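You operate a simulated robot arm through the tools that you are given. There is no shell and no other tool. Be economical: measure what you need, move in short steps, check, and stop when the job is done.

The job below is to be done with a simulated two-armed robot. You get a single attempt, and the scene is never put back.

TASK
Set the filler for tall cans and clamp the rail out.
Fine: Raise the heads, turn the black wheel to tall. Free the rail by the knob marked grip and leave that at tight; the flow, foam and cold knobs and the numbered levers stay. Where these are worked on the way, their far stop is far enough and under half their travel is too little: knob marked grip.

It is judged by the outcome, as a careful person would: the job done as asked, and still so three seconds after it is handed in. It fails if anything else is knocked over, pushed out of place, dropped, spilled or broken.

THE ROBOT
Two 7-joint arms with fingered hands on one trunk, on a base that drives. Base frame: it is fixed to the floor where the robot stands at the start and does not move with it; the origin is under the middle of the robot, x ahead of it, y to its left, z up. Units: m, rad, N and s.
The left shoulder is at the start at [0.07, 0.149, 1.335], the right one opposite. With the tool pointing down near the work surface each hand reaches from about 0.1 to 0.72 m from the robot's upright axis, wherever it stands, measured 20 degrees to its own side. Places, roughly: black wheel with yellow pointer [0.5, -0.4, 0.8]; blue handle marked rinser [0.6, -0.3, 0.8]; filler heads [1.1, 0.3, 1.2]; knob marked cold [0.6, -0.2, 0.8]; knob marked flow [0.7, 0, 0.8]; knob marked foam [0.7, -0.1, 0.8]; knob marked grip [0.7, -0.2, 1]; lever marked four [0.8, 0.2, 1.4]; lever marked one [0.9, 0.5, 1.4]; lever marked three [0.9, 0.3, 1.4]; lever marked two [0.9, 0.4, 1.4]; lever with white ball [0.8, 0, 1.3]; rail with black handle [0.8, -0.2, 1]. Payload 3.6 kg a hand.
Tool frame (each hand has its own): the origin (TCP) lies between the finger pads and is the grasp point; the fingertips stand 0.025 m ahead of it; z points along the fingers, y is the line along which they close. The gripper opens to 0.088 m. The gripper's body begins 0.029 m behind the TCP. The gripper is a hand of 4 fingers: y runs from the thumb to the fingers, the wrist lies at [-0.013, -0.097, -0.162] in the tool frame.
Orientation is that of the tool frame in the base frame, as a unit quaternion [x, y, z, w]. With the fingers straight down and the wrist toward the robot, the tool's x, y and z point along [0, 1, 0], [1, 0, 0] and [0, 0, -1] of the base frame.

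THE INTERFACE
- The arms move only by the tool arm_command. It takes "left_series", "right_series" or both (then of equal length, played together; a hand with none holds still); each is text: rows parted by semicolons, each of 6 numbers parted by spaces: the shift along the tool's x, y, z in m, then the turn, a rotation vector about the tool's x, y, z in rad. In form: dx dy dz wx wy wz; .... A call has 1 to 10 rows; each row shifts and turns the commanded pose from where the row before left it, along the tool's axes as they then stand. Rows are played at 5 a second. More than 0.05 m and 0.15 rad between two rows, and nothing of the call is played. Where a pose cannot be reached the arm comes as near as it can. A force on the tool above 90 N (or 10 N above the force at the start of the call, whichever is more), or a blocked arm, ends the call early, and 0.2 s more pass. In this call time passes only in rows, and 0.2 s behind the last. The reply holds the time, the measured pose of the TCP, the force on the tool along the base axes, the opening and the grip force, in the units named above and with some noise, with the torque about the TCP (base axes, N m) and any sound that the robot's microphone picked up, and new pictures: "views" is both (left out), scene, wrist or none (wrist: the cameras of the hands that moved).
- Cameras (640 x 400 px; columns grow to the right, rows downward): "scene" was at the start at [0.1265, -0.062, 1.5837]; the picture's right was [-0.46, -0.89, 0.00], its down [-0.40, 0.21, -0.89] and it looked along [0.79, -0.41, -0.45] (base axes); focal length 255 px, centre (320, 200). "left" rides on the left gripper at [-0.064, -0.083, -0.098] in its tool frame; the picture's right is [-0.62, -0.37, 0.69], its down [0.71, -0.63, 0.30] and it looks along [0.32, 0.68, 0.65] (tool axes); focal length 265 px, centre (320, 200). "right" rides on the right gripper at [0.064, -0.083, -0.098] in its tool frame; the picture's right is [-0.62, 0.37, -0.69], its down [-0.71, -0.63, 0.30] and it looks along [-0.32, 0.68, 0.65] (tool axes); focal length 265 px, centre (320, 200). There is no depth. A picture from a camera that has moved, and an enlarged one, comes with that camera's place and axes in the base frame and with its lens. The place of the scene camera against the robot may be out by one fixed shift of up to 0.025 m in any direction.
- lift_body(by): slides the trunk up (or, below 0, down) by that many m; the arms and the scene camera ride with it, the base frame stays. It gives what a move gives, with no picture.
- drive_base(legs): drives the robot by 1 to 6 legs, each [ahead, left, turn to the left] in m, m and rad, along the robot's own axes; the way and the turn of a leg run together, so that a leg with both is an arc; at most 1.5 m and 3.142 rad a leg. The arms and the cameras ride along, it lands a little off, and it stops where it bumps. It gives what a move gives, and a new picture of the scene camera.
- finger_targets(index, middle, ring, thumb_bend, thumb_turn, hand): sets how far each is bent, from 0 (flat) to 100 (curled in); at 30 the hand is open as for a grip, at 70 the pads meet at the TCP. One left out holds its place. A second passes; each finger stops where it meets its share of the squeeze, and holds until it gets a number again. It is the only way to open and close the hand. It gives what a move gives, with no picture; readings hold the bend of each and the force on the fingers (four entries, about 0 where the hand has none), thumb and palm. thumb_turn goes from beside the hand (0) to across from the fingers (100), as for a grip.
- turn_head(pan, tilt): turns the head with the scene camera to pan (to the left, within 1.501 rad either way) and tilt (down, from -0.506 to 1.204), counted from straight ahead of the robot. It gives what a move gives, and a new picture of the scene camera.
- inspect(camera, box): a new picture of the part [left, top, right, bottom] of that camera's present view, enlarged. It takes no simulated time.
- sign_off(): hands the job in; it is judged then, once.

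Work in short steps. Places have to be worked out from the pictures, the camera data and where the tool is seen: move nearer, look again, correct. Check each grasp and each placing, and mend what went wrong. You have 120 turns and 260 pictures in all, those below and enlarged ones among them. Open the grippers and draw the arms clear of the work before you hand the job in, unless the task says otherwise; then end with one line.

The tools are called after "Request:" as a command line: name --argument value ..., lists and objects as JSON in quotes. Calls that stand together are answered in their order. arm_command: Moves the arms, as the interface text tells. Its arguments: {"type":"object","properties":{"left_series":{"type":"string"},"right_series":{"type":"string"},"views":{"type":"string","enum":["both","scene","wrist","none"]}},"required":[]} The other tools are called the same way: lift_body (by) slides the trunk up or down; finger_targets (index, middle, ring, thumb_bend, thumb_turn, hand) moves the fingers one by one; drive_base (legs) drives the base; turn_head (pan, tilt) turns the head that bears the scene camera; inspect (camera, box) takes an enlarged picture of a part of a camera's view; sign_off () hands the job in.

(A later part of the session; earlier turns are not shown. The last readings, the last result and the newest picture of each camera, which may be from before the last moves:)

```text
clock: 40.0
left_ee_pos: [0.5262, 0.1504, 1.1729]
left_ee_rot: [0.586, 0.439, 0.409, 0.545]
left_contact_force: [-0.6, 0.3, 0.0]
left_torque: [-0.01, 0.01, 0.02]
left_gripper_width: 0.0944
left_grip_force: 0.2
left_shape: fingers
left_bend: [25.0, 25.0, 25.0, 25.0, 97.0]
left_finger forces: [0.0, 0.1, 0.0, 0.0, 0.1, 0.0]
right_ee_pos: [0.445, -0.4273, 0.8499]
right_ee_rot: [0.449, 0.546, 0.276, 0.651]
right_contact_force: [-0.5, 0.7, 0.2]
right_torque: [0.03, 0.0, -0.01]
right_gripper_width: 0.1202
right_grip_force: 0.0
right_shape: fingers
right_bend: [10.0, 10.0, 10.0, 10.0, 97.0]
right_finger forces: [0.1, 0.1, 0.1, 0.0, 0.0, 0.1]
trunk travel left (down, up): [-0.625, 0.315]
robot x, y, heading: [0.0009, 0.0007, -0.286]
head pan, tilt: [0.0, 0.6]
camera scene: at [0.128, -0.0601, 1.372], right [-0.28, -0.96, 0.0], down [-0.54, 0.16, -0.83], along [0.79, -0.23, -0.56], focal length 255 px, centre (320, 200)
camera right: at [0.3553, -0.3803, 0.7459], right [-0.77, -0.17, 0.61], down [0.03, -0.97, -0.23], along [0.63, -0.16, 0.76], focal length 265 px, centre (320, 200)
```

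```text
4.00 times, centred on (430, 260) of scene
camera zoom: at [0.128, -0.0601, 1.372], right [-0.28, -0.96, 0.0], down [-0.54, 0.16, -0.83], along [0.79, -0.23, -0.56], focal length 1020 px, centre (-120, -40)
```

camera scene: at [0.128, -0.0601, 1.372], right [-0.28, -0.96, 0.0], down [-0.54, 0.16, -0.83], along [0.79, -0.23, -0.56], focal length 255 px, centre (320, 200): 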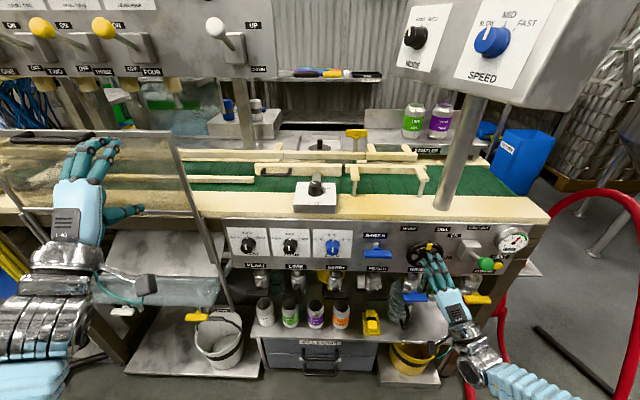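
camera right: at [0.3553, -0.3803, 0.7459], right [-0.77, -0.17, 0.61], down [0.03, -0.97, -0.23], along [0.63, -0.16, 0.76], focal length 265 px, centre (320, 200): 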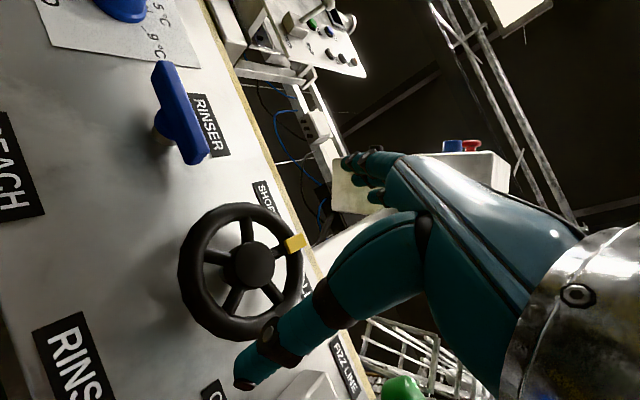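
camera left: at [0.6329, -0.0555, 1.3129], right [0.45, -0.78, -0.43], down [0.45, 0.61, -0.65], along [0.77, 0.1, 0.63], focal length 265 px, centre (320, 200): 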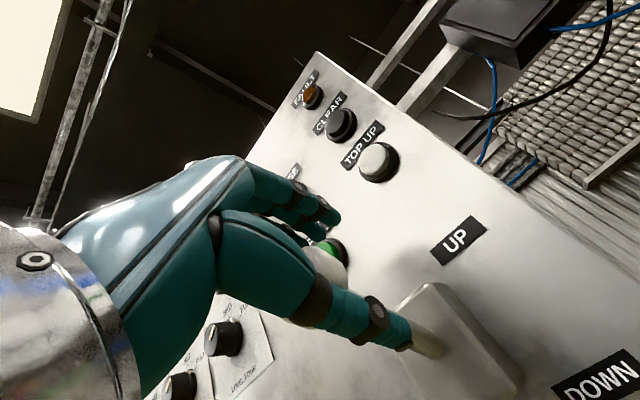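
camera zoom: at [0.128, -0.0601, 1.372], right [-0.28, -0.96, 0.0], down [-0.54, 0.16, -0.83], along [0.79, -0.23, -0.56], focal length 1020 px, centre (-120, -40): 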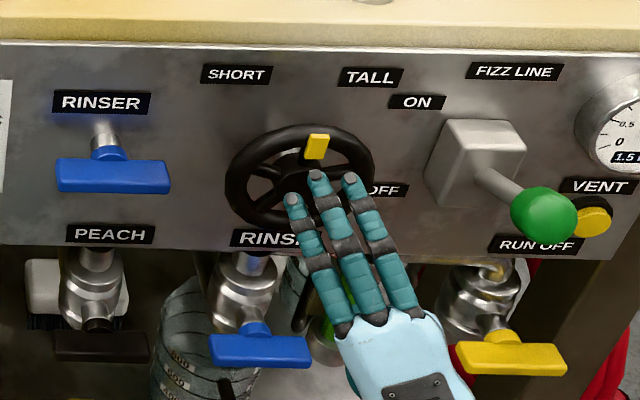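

Pointer now stands slightly right of vertical. Second stroke: advance 0.06 again and grip.

Request:
arm_command --right_series "0 0 0.02 0 0 0;0 0 0.02 0 0 0;0 0 0.02 0 0 0" --views "none"

Request:
finger_targets --hand "right" --index 42 --middle 42 --ring 42 --thumb_bend 42

Request:
inspect --camera "scene" --box '[380, 210, 480, 310]'

Request:
arm_command --right_series "0 0 0 0 0 0.12;0 0 0 0 0 0.12;0 0 0 0 0 0.12;0 0 0 0 0 0.12" --views "wrist"

Request:
inspect --camera "scene" --box '[380, 210, 480, 310]'

```text
clock: 40.8
left_ee_pos: [0.5277, 0.1513, 1.1733]
left_ee_rot: [0.586, 0.439, 0.408, 0.546]
left_contact_force: [0.8, -0.5, -0.6]
left_torque: [-0.02, -0.01, 0.0]
left_gripper_width: 0.0949
left_grip_force: 0.1
left_shape: fingers
left_bend: [25.0, 25.0, 25.0, 25.0, 97.0]
left_finger forces: [0.0, 0.1, 0.0, 0.1, 0.1, 0.0]
right_ee_pos: [0.504, -0.4444, 0.8473]
right_ee_rot: [0.45, 0.545, 0.277, 0.651]
right_contact_force: [0.4, -0.2, 0.2]
right_torque: [0.0, -0.03, 0.02]
right_gripper_width: 0.1201
right_grip_force: 0.0
right_shape: fingers
right_bend: [10.0, 10.0, 10.0, 10.0, 97.0]
right_finger forces: [0.0, 0.1, 0.0, 0.1, 0.0, 0.1]
trunk travel left (down, up): [-0.625, 0.315]
robot x, y, heading: [0.0006, -0.0014, -0.287]
head pan, tilt: [0.0, 0.6]
```

```text
clock: 41.8
left_ee_pos: [0.5248, 0.1526, 1.1763]
left_ee_rot: [0.585, 0.438, 0.408, 0.547]
left_contact_force: [0.4, 0.4, 0.2]
left_torque: [0.02, 0.01, 0.0]
left_gripper_width: 0.0946
left_grip_force: 0.1
left_shape: fingers
left_bend: [25.0, 25.0, 25.0, 25.0, 97.0]
left_finger forces: [0.0, 0.0, 0.0, 0.0, 0.1, 0.1]
right_ee_pos: [0.5031, -0.4425, 0.8525]
right_ee_rot: [0.449, 0.543, 0.278, 0.652]
right_contact_force: [-3.3, 2.2, 9.7]
right_torque: [-0.13, -0.4, 0.17]
right_gripper_width: 0.0938
right_grip_force: 17.5
right_shape: fingers
right_bend: [29.0, 34.0, 36.0, 25.0, 96.0]
right_finger forces: [11.1, 7.1, 5.0, 0.0, 11.0, 0.0]
trunk travel left (down, up): [-0.625, 0.315]
robot x, y, heading: [-0.0038, -0.0021, -0.291]
head pan, tilt: [0.0, 0.6]
```

```text
4.00 times, centred on (430, 260) of scene
camera zoom: at [0.126, -0.0578, 1.3724], right [-0.28, -0.96, 0.0], down [-0.54, 0.16, -0.83], along [0.79, -0.23, -0.56], focal length 1020 px, centre (-120, -40)
```

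zoom: 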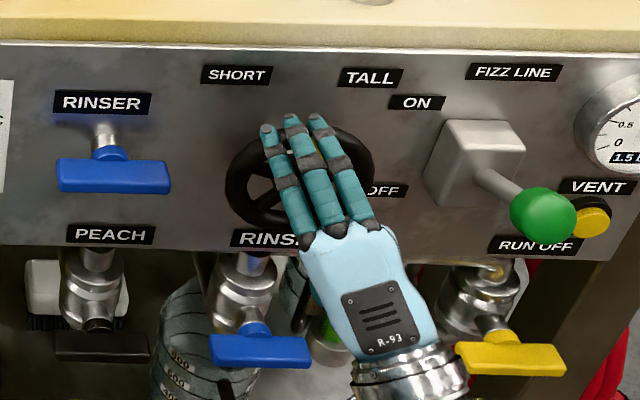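

```text
clock: 42.8
left_ee_pos: [0.5235, 0.1528, 1.1743]
left_ee_rot: [0.584, 0.438, 0.409, 0.547]
left_contact_force: [0.0, -0.1, -0.6]
left_torque: [0.02, 0.0, 0.0]
left_gripper_width: 0.0946
left_grip_force: 0.1
left_shape: fingers
left_bend: [25.0, 25.0, 25.0, 25.0, 97.0]
left_finger forces: [0.0, 0.1, 0.0, 0.0, 0.0, 0.1]
right_ee_pos: [0.5007, -0.443, 0.8519]
right_ee_rot: [0.566, 0.421, 0.425, 0.568]
right_contact_force: [-4.1, 0.7, 13.9]
right_torque: [-0.22, -0.54, -0.05]
right_gripper_width: 0.0938
right_grip_force: 17.6
right_shape: fingers
right_bend: [28.0, 33.0, 35.0, 27.0, 96.0]
right_finger forces: [11.7, 7.7, 5.3, 0.0, 9.5, 0.1]
trunk travel left (down, up): [-0.625, 0.315]
robot x, y, heading: [0.0002, -0.0018, -0.285]
head pan, tilt: [0.0, 0.6]
camera right: at [0.4251, -0.3529, 0.7685], right [-0.84, -0.4, 0.36], down [0.09, -0.77, -0.63], along [0.53, -0.5, 0.69], focal length 265 px, centre (320, 200)
```

right: 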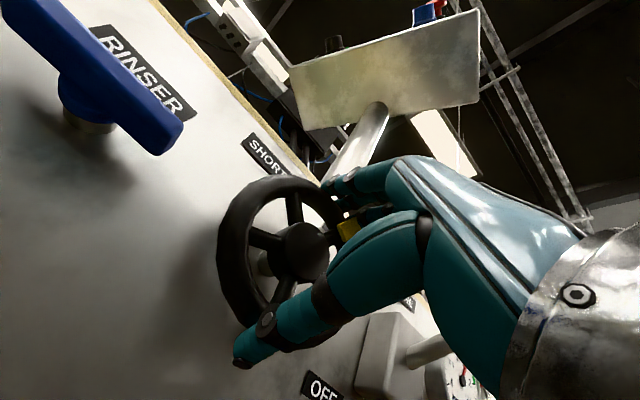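

```text
4.00 times, centred on (430, 260) of scene
camera zoom: at [0.1256, -0.0581, 1.3724], right [-0.28, -0.96, 0.0], down [-0.54, 0.16, -0.83], along [0.79, -0.23, -0.56], focal length 1020 px, centre (-120, -40)
```

zoom: 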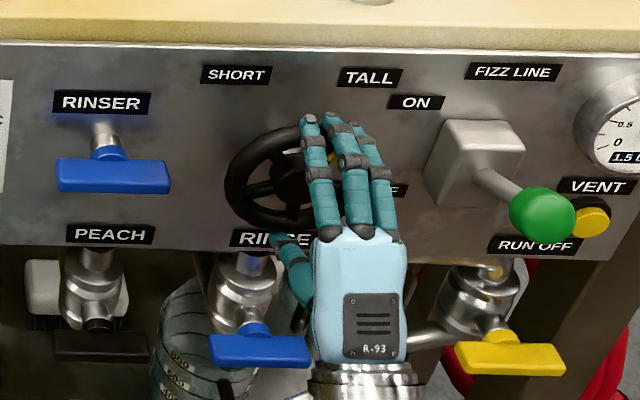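

Turning well, no stop felt yet. Continue in two-row bites watching for torque rise.

Request:
arm_command --right_series "0 0 0 0 0 0.11;0 0 0 0 0 0.11;0 0 0 0 0 0.11" --views "wrist"

Request:
inspect --camera "scene" --box '[380, 210, 480, 310]'

```text
clock: 43.6
left_ee_pos: [0.5245, 0.1525, 1.1754]
left_ee_rot: [0.585, 0.437, 0.409, 0.547]
left_contact_force: [0.0, 0.0, -0.2]
left_torque: [0.0, 0.0, 0.01]
left_gripper_width: 0.0946
left_grip_force: 0.0
left_shape: fingers
left_bend: [25.0, 25.0, 25.0, 25.0, 97.0]
left_finger forces: [0.0, 0.0, 0.0, 0.1, 0.1, 0.0]
right_ee_pos: [0.5007, -0.4446, 0.8517]
right_ee_rot: [0.628, 0.322, 0.512, 0.49]
right_contact_force: [-5.7, -3.5, 13.7]
right_torque: [-0.22, -0.56, -0.27]
right_gripper_width: 0.093
right_grip_force: 17.2
right_shape: fingers
right_bend: [28.0, 33.0, 35.0, 27.0, 96.0]
right_finger forces: [12.0, 7.9, 5.3, 0.0, 9.2, 0.1]
trunk travel left (down, up): [-0.625, 0.315]
robot x, y, heading: [-0.0049, -0.0002, -0.285]
head pan, tilt: [0.0, 0.6]
camera right: at [0.4311, -0.3308, 0.7938], right [-0.87, -0.48, 0.14], down [0.16, -0.54, -0.83], along [0.47, -0.69, 0.54], focal length 265 px, centre (320, 200)
```

right: 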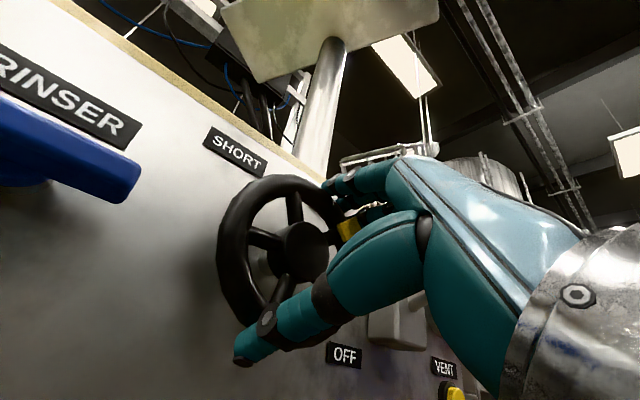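

```text
4.00 times, centred on (430, 260) of scene
camera zoom: at [0.1251, -0.0588, 1.3724], right [-0.28, -0.96, 0.0], down [-0.54, 0.16, -0.83], along [0.79, -0.23, -0.56], focal length 1020 px, centre (-120, -40)
```

zoom: 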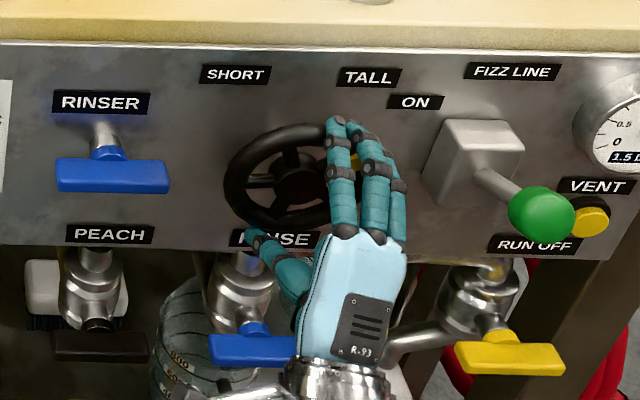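

About 104° turned so far. I take the remaining wrist travel, watching torque.

Request:
arm_command --right_series "0 0 0 0 0 0.08;0 0 0 0 0 0.08" --views "none"

Request:
finger_targets --hand "right" --index 10 --middle 10 --ring 10 --thumb_bend 10

Request:
arm_command --right_series "0 0 -0.03 0 0 0;0 0 -0.03 0 0 0;0 0 0 0 0 -0.14;0 0 0 0 0 -0.14;0 0 0 0 0 -0.14;0 0 0 0 0 -0.14;0 0 0 0 0 -0.14;0 0 0 0 0 -0.14;0 0 0 0 0 -0.14" --views "wrist"

Request:
inspect --camera "scene" --box '[380, 210, 480, 310]'

```text
clock: 44.2
left_ee_pos: [0.5244, 0.1507, 1.1746]
left_ee_rot: [0.585, 0.438, 0.409, 0.546]
left_contact_force: [-0.3, 0.0, 0.0]
left_torque: [0.01, 0.03, -0.01]
left_gripper_width: 0.0945
left_grip_force: 0.1
left_shape: fingers
left_bend: [25.0, 25.0, 25.0, 25.0, 97.0]
left_finger forces: [0.1, 0.0, 0.0, 0.0, 0.0, 0.0]
right_ee_pos: [0.5004, -0.444, 0.8512]
right_ee_rot: [0.651, 0.271, 0.55, 0.448]
right_contact_force: [-5.9, -6.2, 11.3]
right_torque: [-0.19, -0.51, -0.34]
right_gripper_width: 0.093
right_grip_force: 16.6
right_shape: fingers
right_bend: [28.0, 33.0, 35.0, 28.0, 96.0]
right_finger forces: [12.0, 7.9, 5.1, 0.1, 8.8, 0.0]
trunk travel left (down, up): [-0.625, 0.315]
robot x, y, heading: [-0.0006, -0.0005, -0.283]
head pan, tilt: [0.0, 0.6]
```

```text
clock: 45.2
left_ee_pos: [0.5265, 0.1515, 1.1741]
left_ee_rot: [0.585, 0.438, 0.409, 0.546]
left_contact_force: [-0.7, 0.8, 0.2]
left_torque: [-0.03, 0.0, 0.01]
left_gripper_width: 0.0948
left_grip_force: 0.1
left_shape: fingers
left_bend: [25.0, 25.0, 25.0, 25.0, 97.0]
left_finger forces: [0.0, 0.0, 0.0, 0.0, 0.0, 0.1]
right_ee_pos: [0.5019, -0.4447, 0.8503]
right_ee_rot: [0.652, 0.273, 0.549, 0.447]
right_contact_force: [0.6, 0.5, -0.4]
right_torque: [0.01, -0.02, 0.0]
right_gripper_width: 0.1199
right_grip_force: 0.1
right_shape: fingers
right_bend: [10.0, 10.0, 10.0, 10.0, 97.0]
right_finger forces: [0.0, 0.1, 0.0, 0.0, 0.1, 0.0]
trunk travel left (down, up): [-0.625, 0.315]
robot x, y, heading: [-0.0018, -0.0036, -0.287]
head pan, tilt: [0.0, 0.6]
```

```text
clock: 47.2
left_ee_pos: [0.5254, 0.1511, 1.1748]
left_ee_rot: [0.586, 0.438, 0.409, 0.546]
left_contact_force: [-0.2, 0.4, -0.2]
left_torque: [0.03, -0.03, -0.02]
left_gripper_width: 0.0945
left_grip_force: 0.1
left_shape: fingers
left_bend: [25.0, 25.0, 25.0, 25.0, 97.0]
left_finger forces: [0.0, 0.0, 0.0, 0.1, 0.1, 0.0]
right_ee_pos: [0.4453, -0.4264, 0.849]
right_ee_rot: [0.447, 0.547, 0.273, 0.653]
right_contact_force: [0.1, 0.1, -0.2]
right_torque: [0.0, -0.01, 0.01]
right_gripper_width: 0.1202
right_grip_force: 0.0
right_shape: fingers
right_bend: [10.0, 10.0, 10.0, 10.0, 97.0]
right_finger forces: [0.0, 0.0, 0.0, 0.1, 0.0, 0.0]
trunk travel left (down, up): [-0.625, 0.315]
robot x, y, heading: [-0.0021, 0.0045, -0.285]
head pan, tilt: [0.0, 0.6]
camera right: at [0.355, -0.3814, 0.7459], right [-0.77, -0.16, 0.62], down [0.03, -0.98, -0.22], along [0.64, -0.15, 0.76], focal length 265 px, centre (320, 200)
```

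right: 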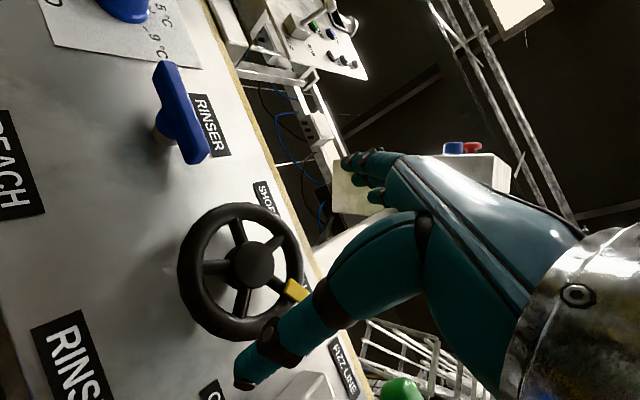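

```text
4.00 times, centred on (430, 260) of scene
camera zoom: at [0.128, -0.0601, 1.372], right [-0.28, -0.96, 0.0], down [-0.54, 0.16, -0.83], along [0.79, -0.23, -0.56], focal length 1020 px, centre (-120, -40)
```

zoom: 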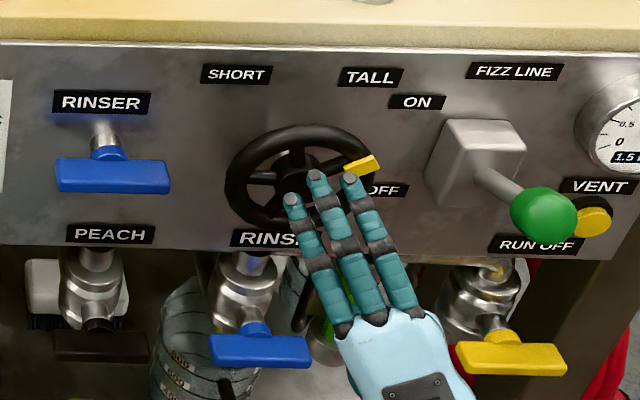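

By mapping into the panel plane, the pointer went from about -51° to +48°, nearly mirrored. I take one more stroke to find whether a stop lies at TALL, watching torque.

Request:
arm_command --right_series "0 0 0.02 0 0 0;0 0 0.02 0 0 0;0 0 0.02 0 0 0" --views "none"

Request:
finger_targets --hand "right" --index 42 --middle 42 --ring 42 --thumb_bend 42

Request:
arm_command --right_series "0 0 0 0 0 0.1;0 0 0 0 0 0.1" --views "none"

Request:
inspect --camera "scene" --box '[380, 210, 480, 310]'

Request:
inspect --camera "right" --box '[160, 100, 460, 400]'

```text
clock: 48.0
left_ee_pos: [0.5275, 0.1517, 1.1742]
left_ee_rot: [0.586, 0.439, 0.408, 0.546]
left_contact_force: [-0.5, 0.4, 0.5]
left_torque: [0.06, 0.0, 0.01]
left_gripper_width: 0.0946
left_grip_force: 0.1
left_shape: fingers
left_bend: [25.0, 25.0, 25.0, 25.0, 97.0]
left_finger forces: [0.0, 0.0, 0.0, 0.0, 0.1, 0.0]
right_ee_pos: [0.5021, -0.4435, 0.8485]
right_ee_rot: [0.447, 0.548, 0.274, 0.652]
right_contact_force: [1.4, 0.2, -0.1]
right_torque: [0.05, -0.02, 0.02]
right_gripper_width: 0.12
right_grip_force: 0.1
right_shape: fingers
right_bend: [10.0, 10.0, 10.0, 10.0, 97.0]
right_finger forces: [0.0, 0.1, 0.1, 0.1, 0.0, 0.0]
trunk travel left (down, up): [-0.625, 0.315]
robot x, y, heading: [0.0014, 0.0023, -0.287]
head pan, tilt: [0.0, 0.6]
```

```text
clock: 49.0
left_ee_pos: [0.5238, 0.1525, 1.1748]
left_ee_rot: [0.585, 0.438, 0.409, 0.546]
left_contact_force: [-0.4, -0.5, 0.0]
left_torque: [0.0, -0.04, 0.03]
left_gripper_width: 0.0944
left_grip_force: 0.0
left_shape: fingers
left_bend: [25.0, 25.0, 25.0, 25.0, 97.0]
left_finger forces: [0.1, 0.0, 0.0, 0.0, 0.1, 0.0]
right_ee_pos: [0.5016, -0.4428, 0.851]
right_ee_rot: [0.445, 0.546, 0.274, 0.654]
right_contact_force: [-3.2, 4.9, 7.2]
right_torque: [-0.18, -0.4, 0.19]
right_gripper_width: 0.0936
right_grip_force: 15.6
right_shape: fingers
right_bend: [29.0, 34.0, 37.0, 25.0, 96.0]
right_finger forces: [10.6, 6.8, 4.1, 0.0, 10.9, 0.1]
trunk travel left (down, up): [-0.625, 0.315]
robot x, y, heading: [-0.0021, -0.0025, -0.285]
head pan, tilt: [0.0, 0.6]
```

```text
clock: 49.6
left_ee_pos: [0.5253, 0.1542, 1.1747]
left_ee_rot: [0.584, 0.438, 0.408, 0.547]
left_contact_force: [0.6, -0.5, -0.3]
left_torque: [-0.01, -0.03, 0.03]
left_gripper_width: 0.0946
left_grip_force: 0.1
left_shape: fingers
left_bend: [25.0, 25.0, 25.0, 25.0, 97.0]
left_finger forces: [0.0, 0.0, 0.1, 0.0, 0.0, 0.1]
right_ee_pos: [0.5029, -0.4416, 0.8515]
right_ee_rot: [0.497, 0.501, 0.337, 0.623]
right_contact_force: [-2.7, 9.6, 8.7]
right_torque: [-1.02, -0.06, 0.25]
right_gripper_width: 0.0934
right_grip_force: 16.6
right_shape: fingers
right_bend: [29.0, 26.0, 35.0, 25.0, 100.0]
right_finger forces: [10.7, 8.1, 4.9, 0.0, 10.9, 0.0]
trunk travel left (down, up): [-0.625, 0.315]
robot x, y, heading: [-0.0013, -0.0018, -0.288]
head pan, tilt: [0.0, 0.6]
```

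```text
4.00 times, centred on (430, 260) of scene
camera zoom: at [0.1266, -0.0561, 1.3723], right [-0.28, -0.96, 0.0], down [-0.54, 0.16, -0.83], along [0.79, -0.23, -0.56], focal length 1020 px, centre (-120, -40)
```

zoom: 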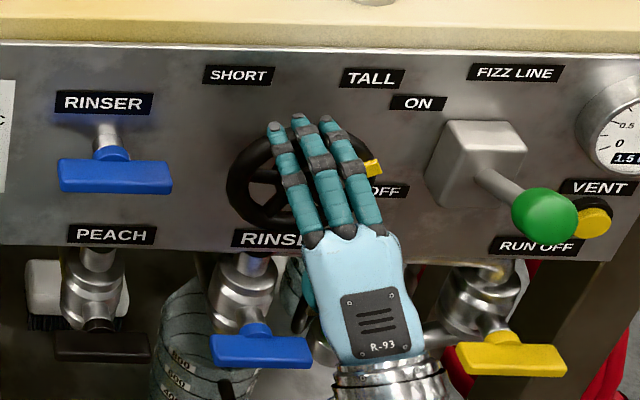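

```text
1.33 times, centred on (310, 250) of right
camera zoom: at [0.4178, -0.3757, 0.7531], right [-0.8, -0.27, 0.53], down [0.05, -0.92, -0.4], along [0.59, -0.29, 0.75], focal length 354 px, centre (333, 133)
```

zoom: 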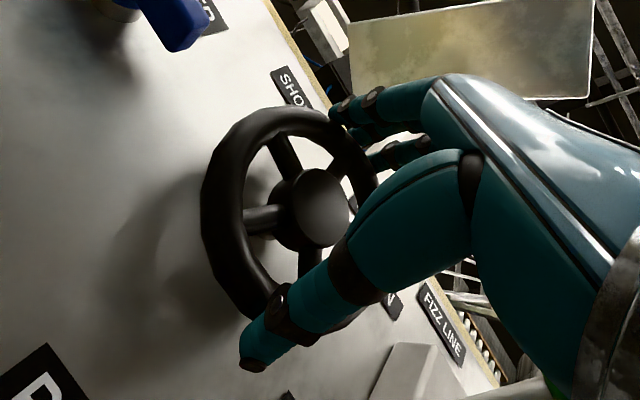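

Axial torque jumped from ~0.06 to ~1 N·m: the wheel is at its TALL stop. I release, back out and check the pointer.

Request:
finger_targets --hand "right" --index 10 --middle 10 --ring 10 --thumb_bend 10 --thumb_turn 98

Request:
arm_command --right_series "0 0 -0.03 0 0 0;0 0 -0.03 0 0 0;0 0 -0.03 0 0 0;0 0 -0.03 0 0 0;0 0 0 0 0 0.1;0 0 0 0 0 0.1;0 0 0 0 0 0.1" --views "both"

Request:
inspect --camera "scene" --box '[380, 210, 480, 310]'

```text
clock: 50.6
left_ee_pos: [0.5271, 0.1514, 1.1739]
left_ee_rot: [0.585, 0.439, 0.409, 0.546]
left_contact_force: [-1.3, 1.3, 0.8]
left_torque: [-0.03, 0.02, -0.01]
left_gripper_width: 0.0946
left_grip_force: 0.1
left_shape: fingers
left_bend: [25.0, 25.0, 25.0, 25.0, 97.0]
left_finger forces: [0.1, 0.0, 0.1, 0.0, 0.1, 0.1]
right_ee_pos: [0.5021, -0.4436, 0.8498]
right_ee_rot: [0.499, 0.5, 0.337, 0.622]
right_contact_force: [-0.1, 0.1, -0.1]
right_torque: [0.0, 0.01, 0.03]
right_gripper_width: 0.12
right_grip_force: 0.0
right_shape: fingers
right_bend: [10.0, 10.0, 10.0, 10.0, 94.0]
right_finger forces: [0.1, 0.0, 0.0, 0.1, 0.1, 0.0]
trunk travel left (down, up): [-0.625, 0.315]
robot x, y, heading: [-0.0004, 0.0033, -0.291]
head pan, tilt: [0.0, 0.6]
```

```text
clock: 52.2
left_ee_pos: [0.5264, 0.151, 1.174]
left_ee_rot: [0.585, 0.438, 0.409, 0.546]
left_contact_force: [0.3, 0.2, 0.3]
left_torque: [0.0, 0.01, -0.02]
left_gripper_width: 0.0944
left_grip_force: 0.0
left_shape: fingers
left_bend: [25.0, 25.0, 25.0, 25.0, 97.0]
left_finger forces: [0.0, 0.0, 0.0, 0.0, 0.1, 0.0]
right_ee_pos: [0.3882, -0.4087, 0.8495]
right_ee_rot: [0.568, 0.42, 0.427, 0.564]
right_contact_force: [0.4, 0.6, -0.4]
right_torque: [-0.02, 0.0, -0.04]
right_gripper_width: 0.1202
right_grip_force: 0.1
right_shape: fingers
right_bend: [10.0, 10.0, 10.0, 10.0, 94.0]
right_finger forces: [0.2, 0.1, 0.0, 0.0, 0.0, 0.0]
trunk travel left (down, up): [-0.625, 0.315]
robot x, y, heading: [-0.0038, 0.0028, -0.286]
head pan, tilt: [0.0, 0.6]
camera scene: at [0.128, -0.0595, 1.372], right [-0.28, -0.96, 0.0], down [-0.54, 0.16, -0.83], along [0.79, -0.23, -0.56], focal length 255 px, centre (320, 200)
camera right: at [0.311, -0.3181, 0.7674], right [-0.84, -0.4, 0.36], down [0.09, -0.76, -0.64], along [0.53, -0.5, 0.68], focal length 265 px, centre (320, 200)
```

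scene: 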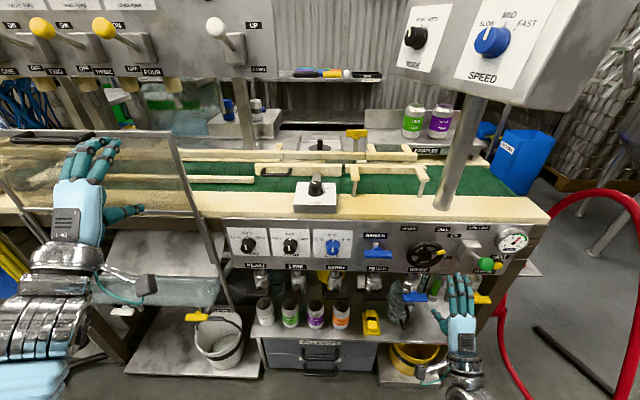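
right: 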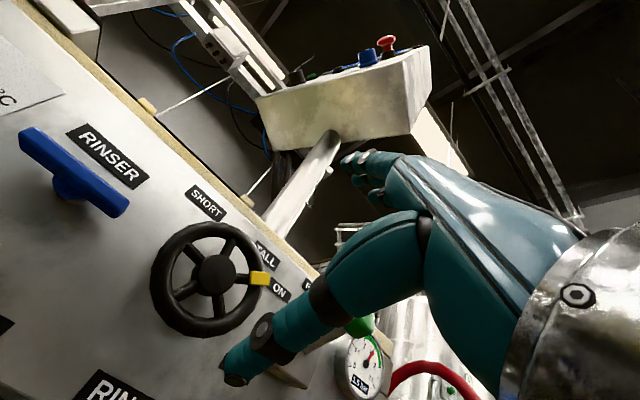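

```text
4.00 times, centred on (430, 260) of scene
camera zoom: at [0.128, -0.0595, 1.372], right [-0.28, -0.96, 0.0], down [-0.54, 0.16, -0.83], along [0.79, -0.23, -0.56], focal length 1020 px, centre (-120, -40)
```

zoom: 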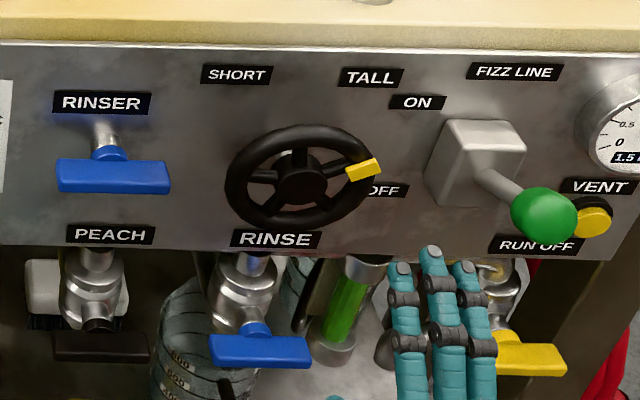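

The pointer rests at the TALL stop, mirror of SHORT. Now I bring the right hand up and left (toward the grip knob line), still short of the bench, then rotate it to point down.

Request:
arm_command --right_series "0.033 0.035 0 0 0 0;0.033 0.035 0 0 0 0;0.033 0.035 0 0 0 0;0.033 0.035 0 0 0 0;0.033 0.035 0 0 0 0;0.033 0.035 0 0 0 0;0.033 0.035 0 0 0 0;0 0.05 0 0 0 0;0 0.05 0 0 0 0;0 0.05 0 0 0 0" --views "none"

Request:
finger_targets --hand "right" --index 30 --middle 30 --ring 30 --thumb_bend 30 --thumb_turn 98

Request:
arm_command --right_series "0 0 0 0.15 0 0;0 0 0 0.15 0 0;0 0 0 0.15 0 0;0 0 0 0.15 0 0;0 0 0 0.15 0 0;0 0 0 0.15 0 0;0 0 0 0.15 0 0;0 0 0 0.15 0 0;0 0 0 0.15 0 0;0 0 0 0.15 0 0" --views "both"

```text
clock: 54.4
left_ee_pos: [0.5268, 0.1521, 1.173]
left_ee_rot: [0.586, 0.439, 0.408, 0.546]
left_contact_force: [0.3, -0.1, -0.1]
left_torque: [-0.01, 0.02, 0.06]
left_gripper_width: 0.0946
left_grip_force: 0.1
left_shape: fingers
left_bend: [25.0, 25.0, 25.0, 25.0, 97.0]
left_finger forces: [0.0, 0.0, 0.0, 0.0, 0.0, 0.1]
right_ee_pos: [0.4522, -0.1914, 1.2469]
right_ee_rot: [0.568, 0.421, 0.427, 0.564]
right_contact_force: [1.0, -1.2, 0.3]
right_torque: [0.0, 0.01, 0.01]
right_gripper_width: 0.1205
right_grip_force: 0.1
right_shape: fingers
right_bend: [10.0, 10.0, 10.0, 10.0, 94.0]
right_finger forces: [0.0, 0.1, 0.0, 0.1, 0.1, 0.0]
trunk travel left (down, up): [-0.625, 0.315]
robot x, y, heading: [0.0002, -0.0023, -0.285]
head pan, tilt: [0.0, 0.6]
```

```text
clock: 55.4
left_ee_pos: [0.5271, 0.1519, 1.1728]
left_ee_rot: [0.586, 0.439, 0.408, 0.545]
left_contact_force: [0.0, 0.5, 0.4]
left_torque: [0.0, 0.06, 0.02]
left_gripper_width: 0.0944
left_grip_force: 0.1
left_shape: fingers
left_bend: [25.0, 25.0, 25.0, 25.0, 97.0]
left_finger forces: [0.1, 0.1, 0.0, 0.0, 0.1, 0.1]
right_ee_pos: [0.4514, -0.1928, 1.2477]
right_ee_rot: [0.568, 0.42, 0.426, 0.564]
right_contact_force: [-0.9, -0.4, 0.7]
right_torque: [0.02, 0.03, 0.0]
right_gripper_width: 0.0856
right_grip_force: 0.1
right_shape: fingers
right_bend: [30.0, 30.0, 30.0, 30.0, 95.0]
right_finger forces: [0.1, 0.0, 0.0, 0.1, 0.0, 0.0]
trunk travel left (down, up): [-0.625, 0.315]
robot x, y, heading: [-0.0027, 0.0001, -0.289]
head pan, tilt: [0.0, 0.6]
```

```text
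clock: 56.5
left_ee_pos: [0.5274, 0.1517, 1.1731]
left_ee_rot: [0.586, 0.439, 0.408, 0.546]
left_contact_force: [0.8, -0.1, 1.2]
left_torque: [0.0, 0.05, 0.02]
left_gripper_width: 0.0946
left_grip_force: 0.0
left_shape: fingers
left_bend: [25.0, 25.0, 25.0, 25.0, 97.0]
left_finger forces: [0.1, 0.0, 0.0, 0.0, 0.1, 0.0]
right_ee_pos: [0.4594, -0.2215, 1.2202]
right_ee_rot: [0.705, 0.519, 0.214, 0.434]
right_contact_force: [0.1, 0.4, 0.6]
right_torque: [-0.02, 0.01, -0.02]
right_gripper_width: 0.0854
right_grip_force: 0.0
right_shape: fingers
right_bend: [30.0, 30.0, 30.0, 30.0, 96.0]
right_finger forces: [0.1, 0.1, 0.0, 0.0, 0.1, 0.1]
trunk travel left (down, up): [-0.625, 0.315]
robot x, y, heading: [-0.0033, 0.0012, -0.288]
head pan, tilt: [0.0, 0.6]
stopped in row 5 (right hand): the arm was blocked; the commanded pose is now the measured one
camera scene: at [0.1288, -0.0592, 1.3719], right [-0.28, -0.96, 0.0], down [-0.54, 0.16, -0.82], along [0.79, -0.23, -0.57], focal length 255 px, centre (320, 200)
camera right: at [0.3625, -0.1153, 1.1945], right [-0.55, -0.33, 0.77], down [-0.38, -0.72, -0.58], along [0.74, -0.61, 0.27], focal length 265 px, centre (320, 200)
```

scene: 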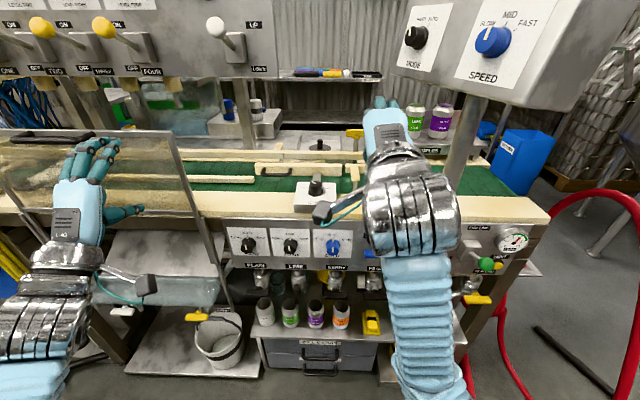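
right: 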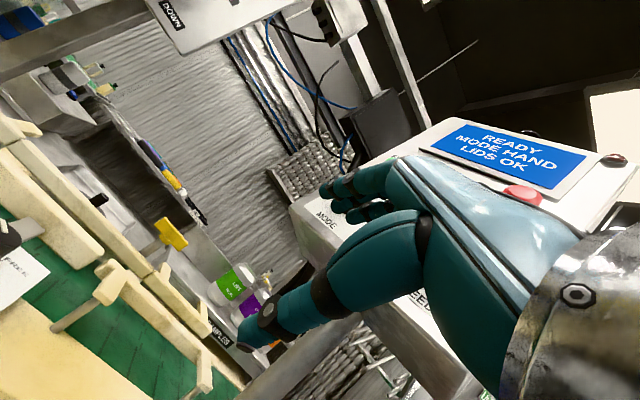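

The rotation was blocked with no contact force, likely an arm limit this low and close. I move the hand 6 cm left, raise the trunk again, then continue the rotation.

Request:
arm_command --right_series "0.03 0 0 0 0 0;0.03 0 0 0 0 0" --views "none"

Request:
lift_body --by 0.2

Request:
arm_command --right_series "0 0 0 0.15 0 0;0 0 0 0.15 0 0;0 0 0 0.15 0 0;0 0 0 0.15 0 0;0 0 0 0.15 0 0;0 0 0 0.15 0 0" --views "both"

```text
clock: 57.2
left_ee_pos: [0.5249, 0.1493, 1.1735]
left_ee_rot: [0.586, 0.438, 0.408, 0.546]
left_contact_force: [-0.3, -0.2, 0.7]
left_torque: [0.01, 0.0, 0.02]
left_gripper_width: 0.0947
left_grip_force: 0.0
left_shape: fingers
left_bend: [25.0, 25.0, 25.0, 25.0, 97.0]
left_finger forces: [0.0, 0.0, 0.0, 0.0, 0.0, 0.0]
right_ee_pos: [0.4837, -0.1953, 1.2086]
right_ee_rot: [0.704, 0.501, 0.177, 0.471]
right_contact_force: [-0.3, 0.4, 0.4]
right_torque: [-0.02, 0.02, 0.02]
right_gripper_width: 0.0852
right_grip_force: 0.2
right_shape: fingers
right_bend: [30.0, 30.0, 30.0, 30.0, 96.0]
right_finger forces: [0.1, 0.0, 0.1, 0.0, 0.0, 0.1]
trunk travel left (down, up): [-0.625, 0.315]
robot x, y, heading: [0.0011, -0.0015, -0.284]
head pan, tilt: [0.0, 0.6]
stopped in row 2 (right hand): the arm was blocked; the commanded pose is now the measured one
```

```text
clock: 59.4
left_ee_pos: [0.527, 0.1495, 1.374]
left_ee_rot: [0.586, 0.438, 0.408, 0.546]
left_contact_force: [0.2, 0.3, -0.5]
left_torque: [-0.02, -0.02, -0.02]
left_gripper_width: 0.0945
left_grip_force: 0.1
left_shape: fingers
left_bend: [25.0, 25.0, 25.0, 25.0, 97.0]
left_finger forces: [0.1, 0.0, 0.0, 0.1, 0.0, 0.0]
right_ee_pos: [0.4843, -0.1941, 1.4079]
right_ee_rot: [0.704, 0.501, 0.176, 0.472]
right_contact_force: [0.6, 0.2, 0.0]
right_torque: [-0.03, -0.02, 0.03]
right_gripper_width: 0.0855
right_grip_force: 0.1
right_shape: fingers
right_bend: [30.0, 30.0, 30.0, 30.0, 96.0]
right_finger forces: [0.0, 0.1, 0.0, 0.1, 0.0, 0.0]
trunk travel left (down, up): [-0.825, 0.115]
robot x, y, heading: [-0.0016, -0.0034, -0.281]
head pan, tilt: [0.0, 0.6]
```

```text
clock: 60.0
left_ee_pos: [0.5288, 0.1494, 1.3744]
left_ee_rot: [0.586, 0.439, 0.408, 0.545]
left_contact_force: [-0.1, -0.1, 0.7]
left_torque: [0.03, 0.0, 0.02]
left_gripper_width: 0.0945
left_grip_force: 0.1
left_shape: fingers
left_bend: [25.0, 25.0, 25.0, 25.0, 97.0]
left_finger forces: [0.0, 0.0, 0.0, 0.0, 0.1, 0.0]
right_ee_pos: [0.49, -0.2424, 1.3817]
right_ee_rot: [0.763, 0.491, 0.027, 0.419]
right_contact_force: [-0.8, -0.3, 0.8]
right_torque: [-0.04, 0.0, 0.01]
right_gripper_width: 0.0852
right_grip_force: 0.0
right_shape: fingers
right_bend: [30.0, 30.0, 30.0, 30.0, 96.0]
right_finger forces: [0.0, 0.0, 0.1, 0.1, 0.1, 0.0]
trunk travel left (down, up): [-0.825, 0.115]
robot x, y, heading: [-0.0023, 0.0009, -0.286]
head pan, tilt: [0.0, 0.6]
stopped in row 3 (right hand): the arm was blocked; the commanded pose is now the measured one
camera scene: at [0.1297, -0.061, 1.5718], right [-0.28, -0.96, 0.0], down [-0.54, 0.16, -0.82], along [0.79, -0.23, -0.57], focal length 255 px, centre (320, 200)
camera right: at [0.4173, -0.1177, 1.3673], right [-0.37, -0.12, 0.92], down [-0.69, -0.63, -0.35], along [0.63, -0.76, 0.15], focal length 265 px, centre (320, 200)
```

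scene: 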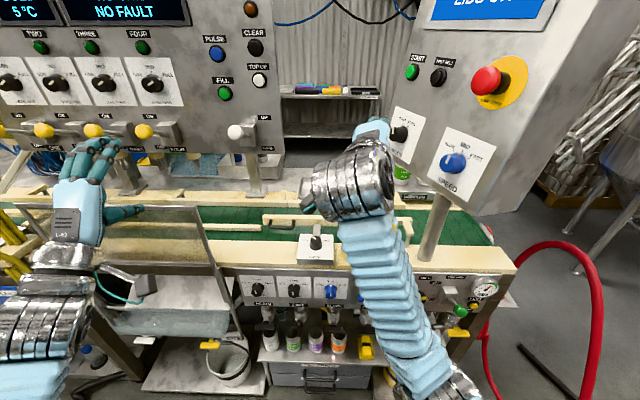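
right: 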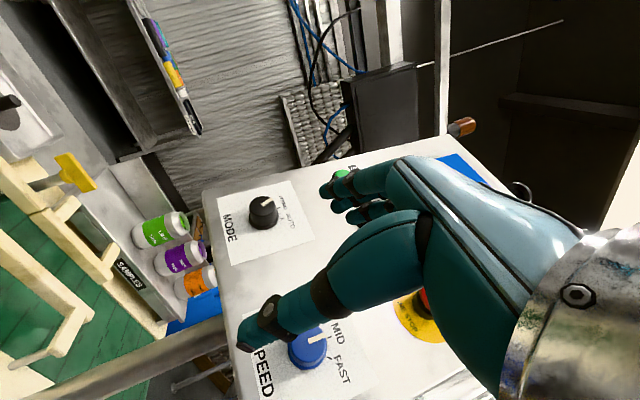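

The right wrist is in an awkward branch and near the control panel knobs, so I'll retract it and use the left hand for the knob and rail instead. First back straight away from the panel.

Request:
arm_command --right_series "-0.0103 -0.028 -0.023 0 0 0;-0.0103 -0.028 -0.023 0 0 0;-0.0103 -0.028 -0.023 0 0 0" --views "both"

```text
clock: 60.8
left_ee_pos: [0.5255, 0.1505, 1.3748]
left_ee_rot: [0.586, 0.438, 0.408, 0.546]
left_contact_force: [0.4, -0.2, -0.1]
left_torque: [-0.02, 0.03, -0.01]
left_gripper_width: 0.0946
left_grip_force: 0.0
left_shape: fingers
left_bend: [25.0, 25.0, 25.0, 25.0, 97.0]
left_finger forces: [0.1, 0.1, 0.0, 0.0, 0.0, 0.0]
right_ee_pos: [0.3788, -0.2295, 1.3848]
right_ee_rot: [0.76, 0.468, -0.005, 0.452]
right_contact_force: [-1.1, -0.5, -0.1]
right_torque: [0.01, 0.0, -0.02]
right_gripper_width: 0.0852
right_grip_force: 0.0
right_shape: fingers
right_bend: [30.0, 30.0, 30.0, 30.0, 96.0]
right_finger forces: [0.1, 0.0, 0.0, 0.0, 0.0, 0.0]
trunk travel left (down, up): [-0.825, 0.115]
robot x, y, heading: [-0.0029, -0.0038, -0.288]
head pan, tilt: [0.0, 0.6]
camera scene: at [0.1274, -0.0594, 1.5721], right [-0.28, -0.96, 0.0], down [-0.54, 0.16, -0.83], along [0.79, -0.23, -0.56], focal length 255 px, centre (320, 200)
camera right: at [0.3148, -0.1021, 1.3576], right [-0.37, -0.01, 0.93], down [-0.73, -0.62, -0.3], along [0.57, -0.79, 0.22], focal length 265 px, centre (320, 200)
```

scene: 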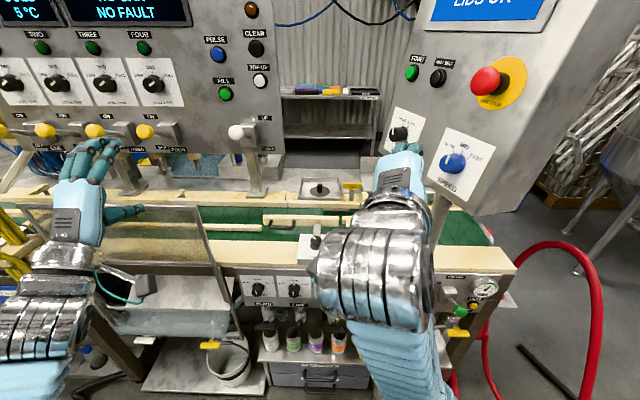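
right: 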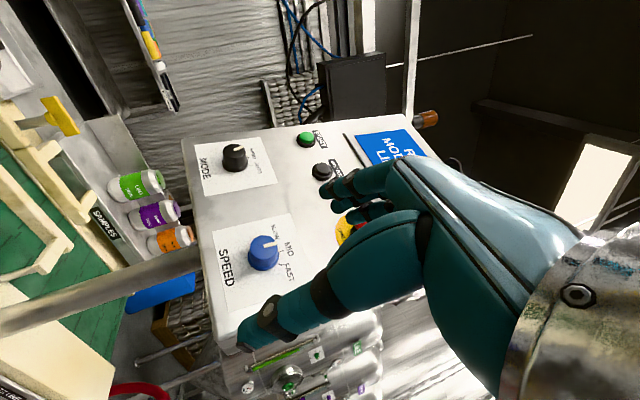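

I lower the right hand out of the way, below the panel and short of the bench.

Request:
arm_command --right_series "0.002 -0.033 0.031 0 0 0;0.002 -0.033 0.031 0 0 0;0.002 -0.033 0.031 0 0 0;0.002 -0.033 0.031 0 0 0;0.002 -0.033 0.031 0 0 0" --views "scene"

```text
clock: 62.0
left_ee_pos: [0.5251, 0.1513, 1.3758]
left_ee_rot: [0.586, 0.437, 0.408, 0.547]
left_contact_force: [-0.7, 0.8, -0.1]
left_torque: [0.01, -0.01, -0.02]
left_gripper_width: 0.0948
left_grip_force: 0.0
left_shape: fingers
left_bend: [25.0, 25.0, 25.0, 25.0, 97.0]
left_finger forces: [0.0, 0.0, 0.0, 0.0, 0.0, 0.1]
right_ee_pos: [0.3562, -0.2571, 1.1687]
right_ee_rot: [0.762, 0.492, 0.031, 0.419]
right_contact_force: [-0.7, 0.5, -0.1]
right_torque: [0.0, -0.03, 0.0]
right_gripper_width: 0.0853
right_grip_force: 0.1
right_shape: fingers
right_bend: [30.0, 30.0, 30.0, 30.0, 96.0]
right_finger forces: [0.1, 0.0, 0.0, 0.0, 0.1, 0.0]
right hand out of reach, approached as far as the arm can: row 2, 3
trunk travel left (down, up): [-0.825, 0.115]
robot x, y, heading: [-0.0011, -0.0036, -0.289]
head pan, tilt: [0.0, 0.6]
camera scene: at [0.1249, -0.0593, 1.5724], right [-0.28, -0.96, 0.0], down [-0.54, 0.16, -0.83], along [0.79, -0.23, -0.56], focal length 255 px, centre (320, 200)
```

scene: 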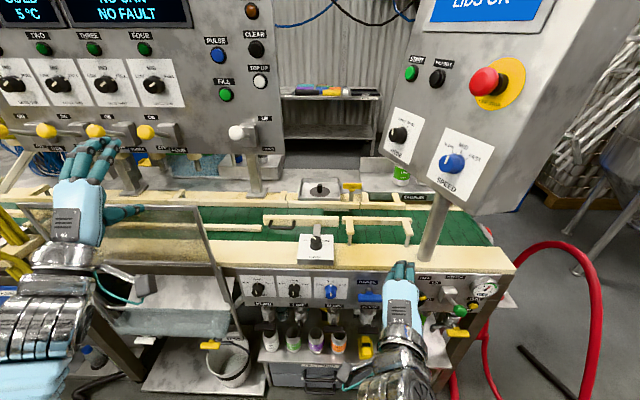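

Right hand is parked low and clear. Now the left hand rotates back to pointing down while sliding right.

Request:
arm_command --left_series "-0.02 0.006 0 0.15 0 0;-0.02 0.006 0 0.15 0 0;-0.02 0.006 0 0.15 0 0;-0.02 0.006 0 0.15 0 0;-0.02 0.006 0 0.15 0 0;-0.02 0.006 0 0.15 0 0;-0.02 0.006 0 0.15 0 0;-0.02 0.006 0 0.15 0 0;-0.02 0.006 0 0.15 0 0;-0.02 0.006 0 0.15 0 0" --views "both"

```text
clock: 64.2
left_ee_pos: [0.5375, -0.054, 1.4126]
left_ee_rot: [0.8, 0.6, 0.0, -0.002]
left_contact_force: [-0.5, 0.2, -1.5]
left_torque: [0.02, 0.03, 0.03]
left_gripper_width: 0.0947
left_grip_force: 0.0
left_shape: fingers
left_bend: [25.0, 25.0, 25.0, 25.0, 97.0]
left_finger forces: [0.0, 0.0, 0.1, 0.1, 0.0, 0.1]
left hand out of reach, approached as far as the arm can: row 1, 2
right_ee_pos: [0.3594, -0.2593, 1.166]
right_ee_rot: [0.763, 0.492, 0.029, 0.417]
right_contact_force: [0.0, 0.2, 0.0]
right_torque: [-0.02, -0.02, 0.02]
right_gripper_width: 0.0854
right_grip_force: 0.1
right_shape: fingers
right_bend: [30.0, 30.0, 30.0, 30.0, 96.0]
right_finger forces: [0.1, 0.0, 0.0, 0.0, 0.0, 0.0]
trunk travel left (down, up): [-0.825, 0.115]
robot x, y, heading: [0.0018, -0.0007, -0.287]
head pan, tilt: [0.0, 0.6]
camera scene: at [0.129, -0.0634, 1.5718], right [-0.28, -0.96, 0.0], down [-0.54, 0.16, -0.82], along [0.79, -0.23, -0.57], focal length 255 px, centre (320, 200)
camera left: at [0.4394, -0.0928, 1.5118], right [-0.53, -0.49, -0.69], down [-0.41, 0.86, -0.3], along [0.75, 0.12, -0.66], focal length 265 px, centre (320, 200)
```

scene: 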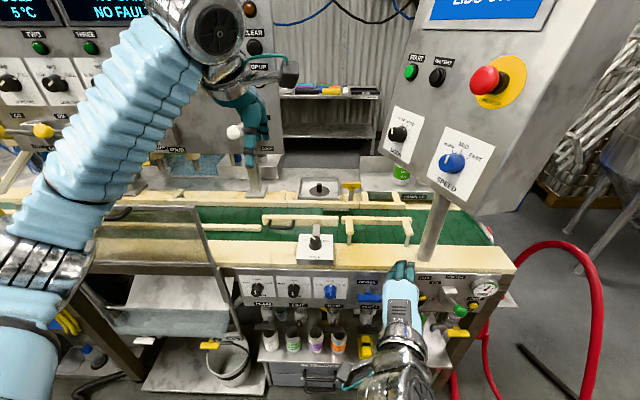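
left: 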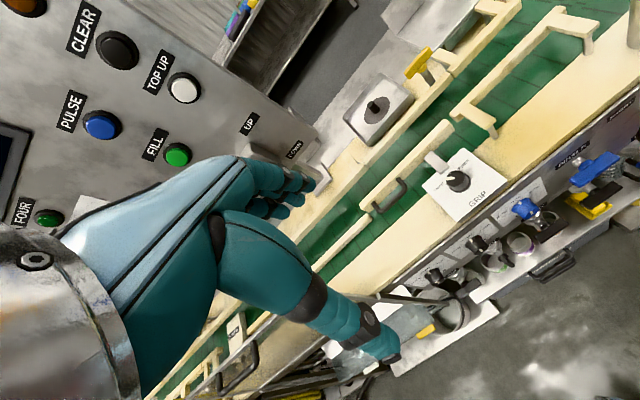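

Left hand is vertical at 0.53 ahead, 0.10 left. I move it toward the knob and get a second view to triangulate.

Request:
arm_command --left_series "-0.018 0.022 0.032 0 0 0;-0.018 0.022 0.032 0 0 0;-0.018 0.022 0.032 0 0 0;-0.018 0.022 0.032 0 0 0;-0.018 0.022 0.032 0 0 0" --views "both"

Request:
inspect --camera "left" --box '[300, 60, 540, 260]'

```text
clock: 65.4
left_ee_pos: [0.6193, -0.1725, 1.2514]
left_ee_rot: [0.801, 0.598, 0.0, -0.001]
left_contact_force: [0.3, -0.5, -0.7]
left_torque: [0.0, 0.03, -0.04]
left_gripper_width: 0.0945
left_grip_force: 0.0
left_shape: fingers
left_bend: [25.0, 25.0, 25.0, 25.0, 97.0]
left_finger forces: [0.0, 0.0, 0.0, 0.0, 0.1, 0.1]
right_ee_pos: [0.3616, -0.259, 1.1662]
right_ee_rot: [0.763, 0.491, 0.028, 0.418]
right_contact_force: [0.2, -0.7, 0.6]
right_torque: [0.03, 0.01, 0.02]
right_gripper_width: 0.0853
right_grip_force: 0.1
right_shape: fingers
right_bend: [30.0, 30.0, 30.0, 30.0, 96.0]
right_finger forces: [0.1, 0.0, 0.0, 0.0, 0.1, 0.0]
trunk travel left (down, up): [-0.825, 0.115]
robot x, y, heading: [-0.0008, -0.0031, -0.282]
head pan, tilt: [0.0, 0.6]
camera scene: at [0.1299, -0.0635, 1.5717], right [-0.28, -0.96, 0.0], down [-0.54, 0.16, -0.82], along [0.79, -0.23, -0.57], focal length 255 px, centre (320, 200)
camera left: at [0.521, -0.2107, 1.351], right [-0.53, -0.49, -0.69], down [-0.4, 0.86, -0.3], along [0.75, 0.12, -0.65], focal length 265 px, centre (320, 200)
```

scene: 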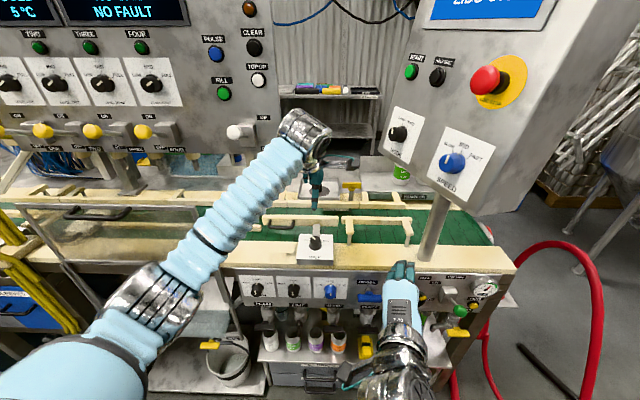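
left: 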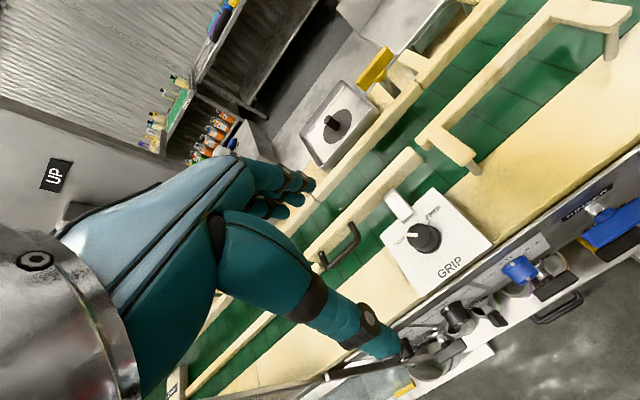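

```text
2.00 times, centred on (420, 160) of left
camera zoom: at [0.521, -0.2107, 1.351], right [-0.53, -0.49, -0.69], down [-0.4, 0.86, -0.3], along [0.75, 0.12, -0.65], focal length 531 px, centre (120, 280)
```

zoom: 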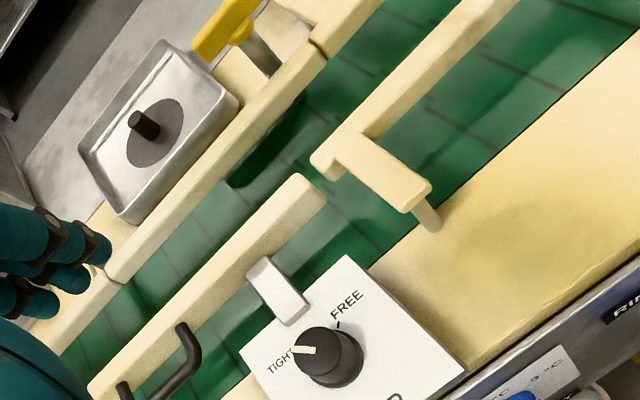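

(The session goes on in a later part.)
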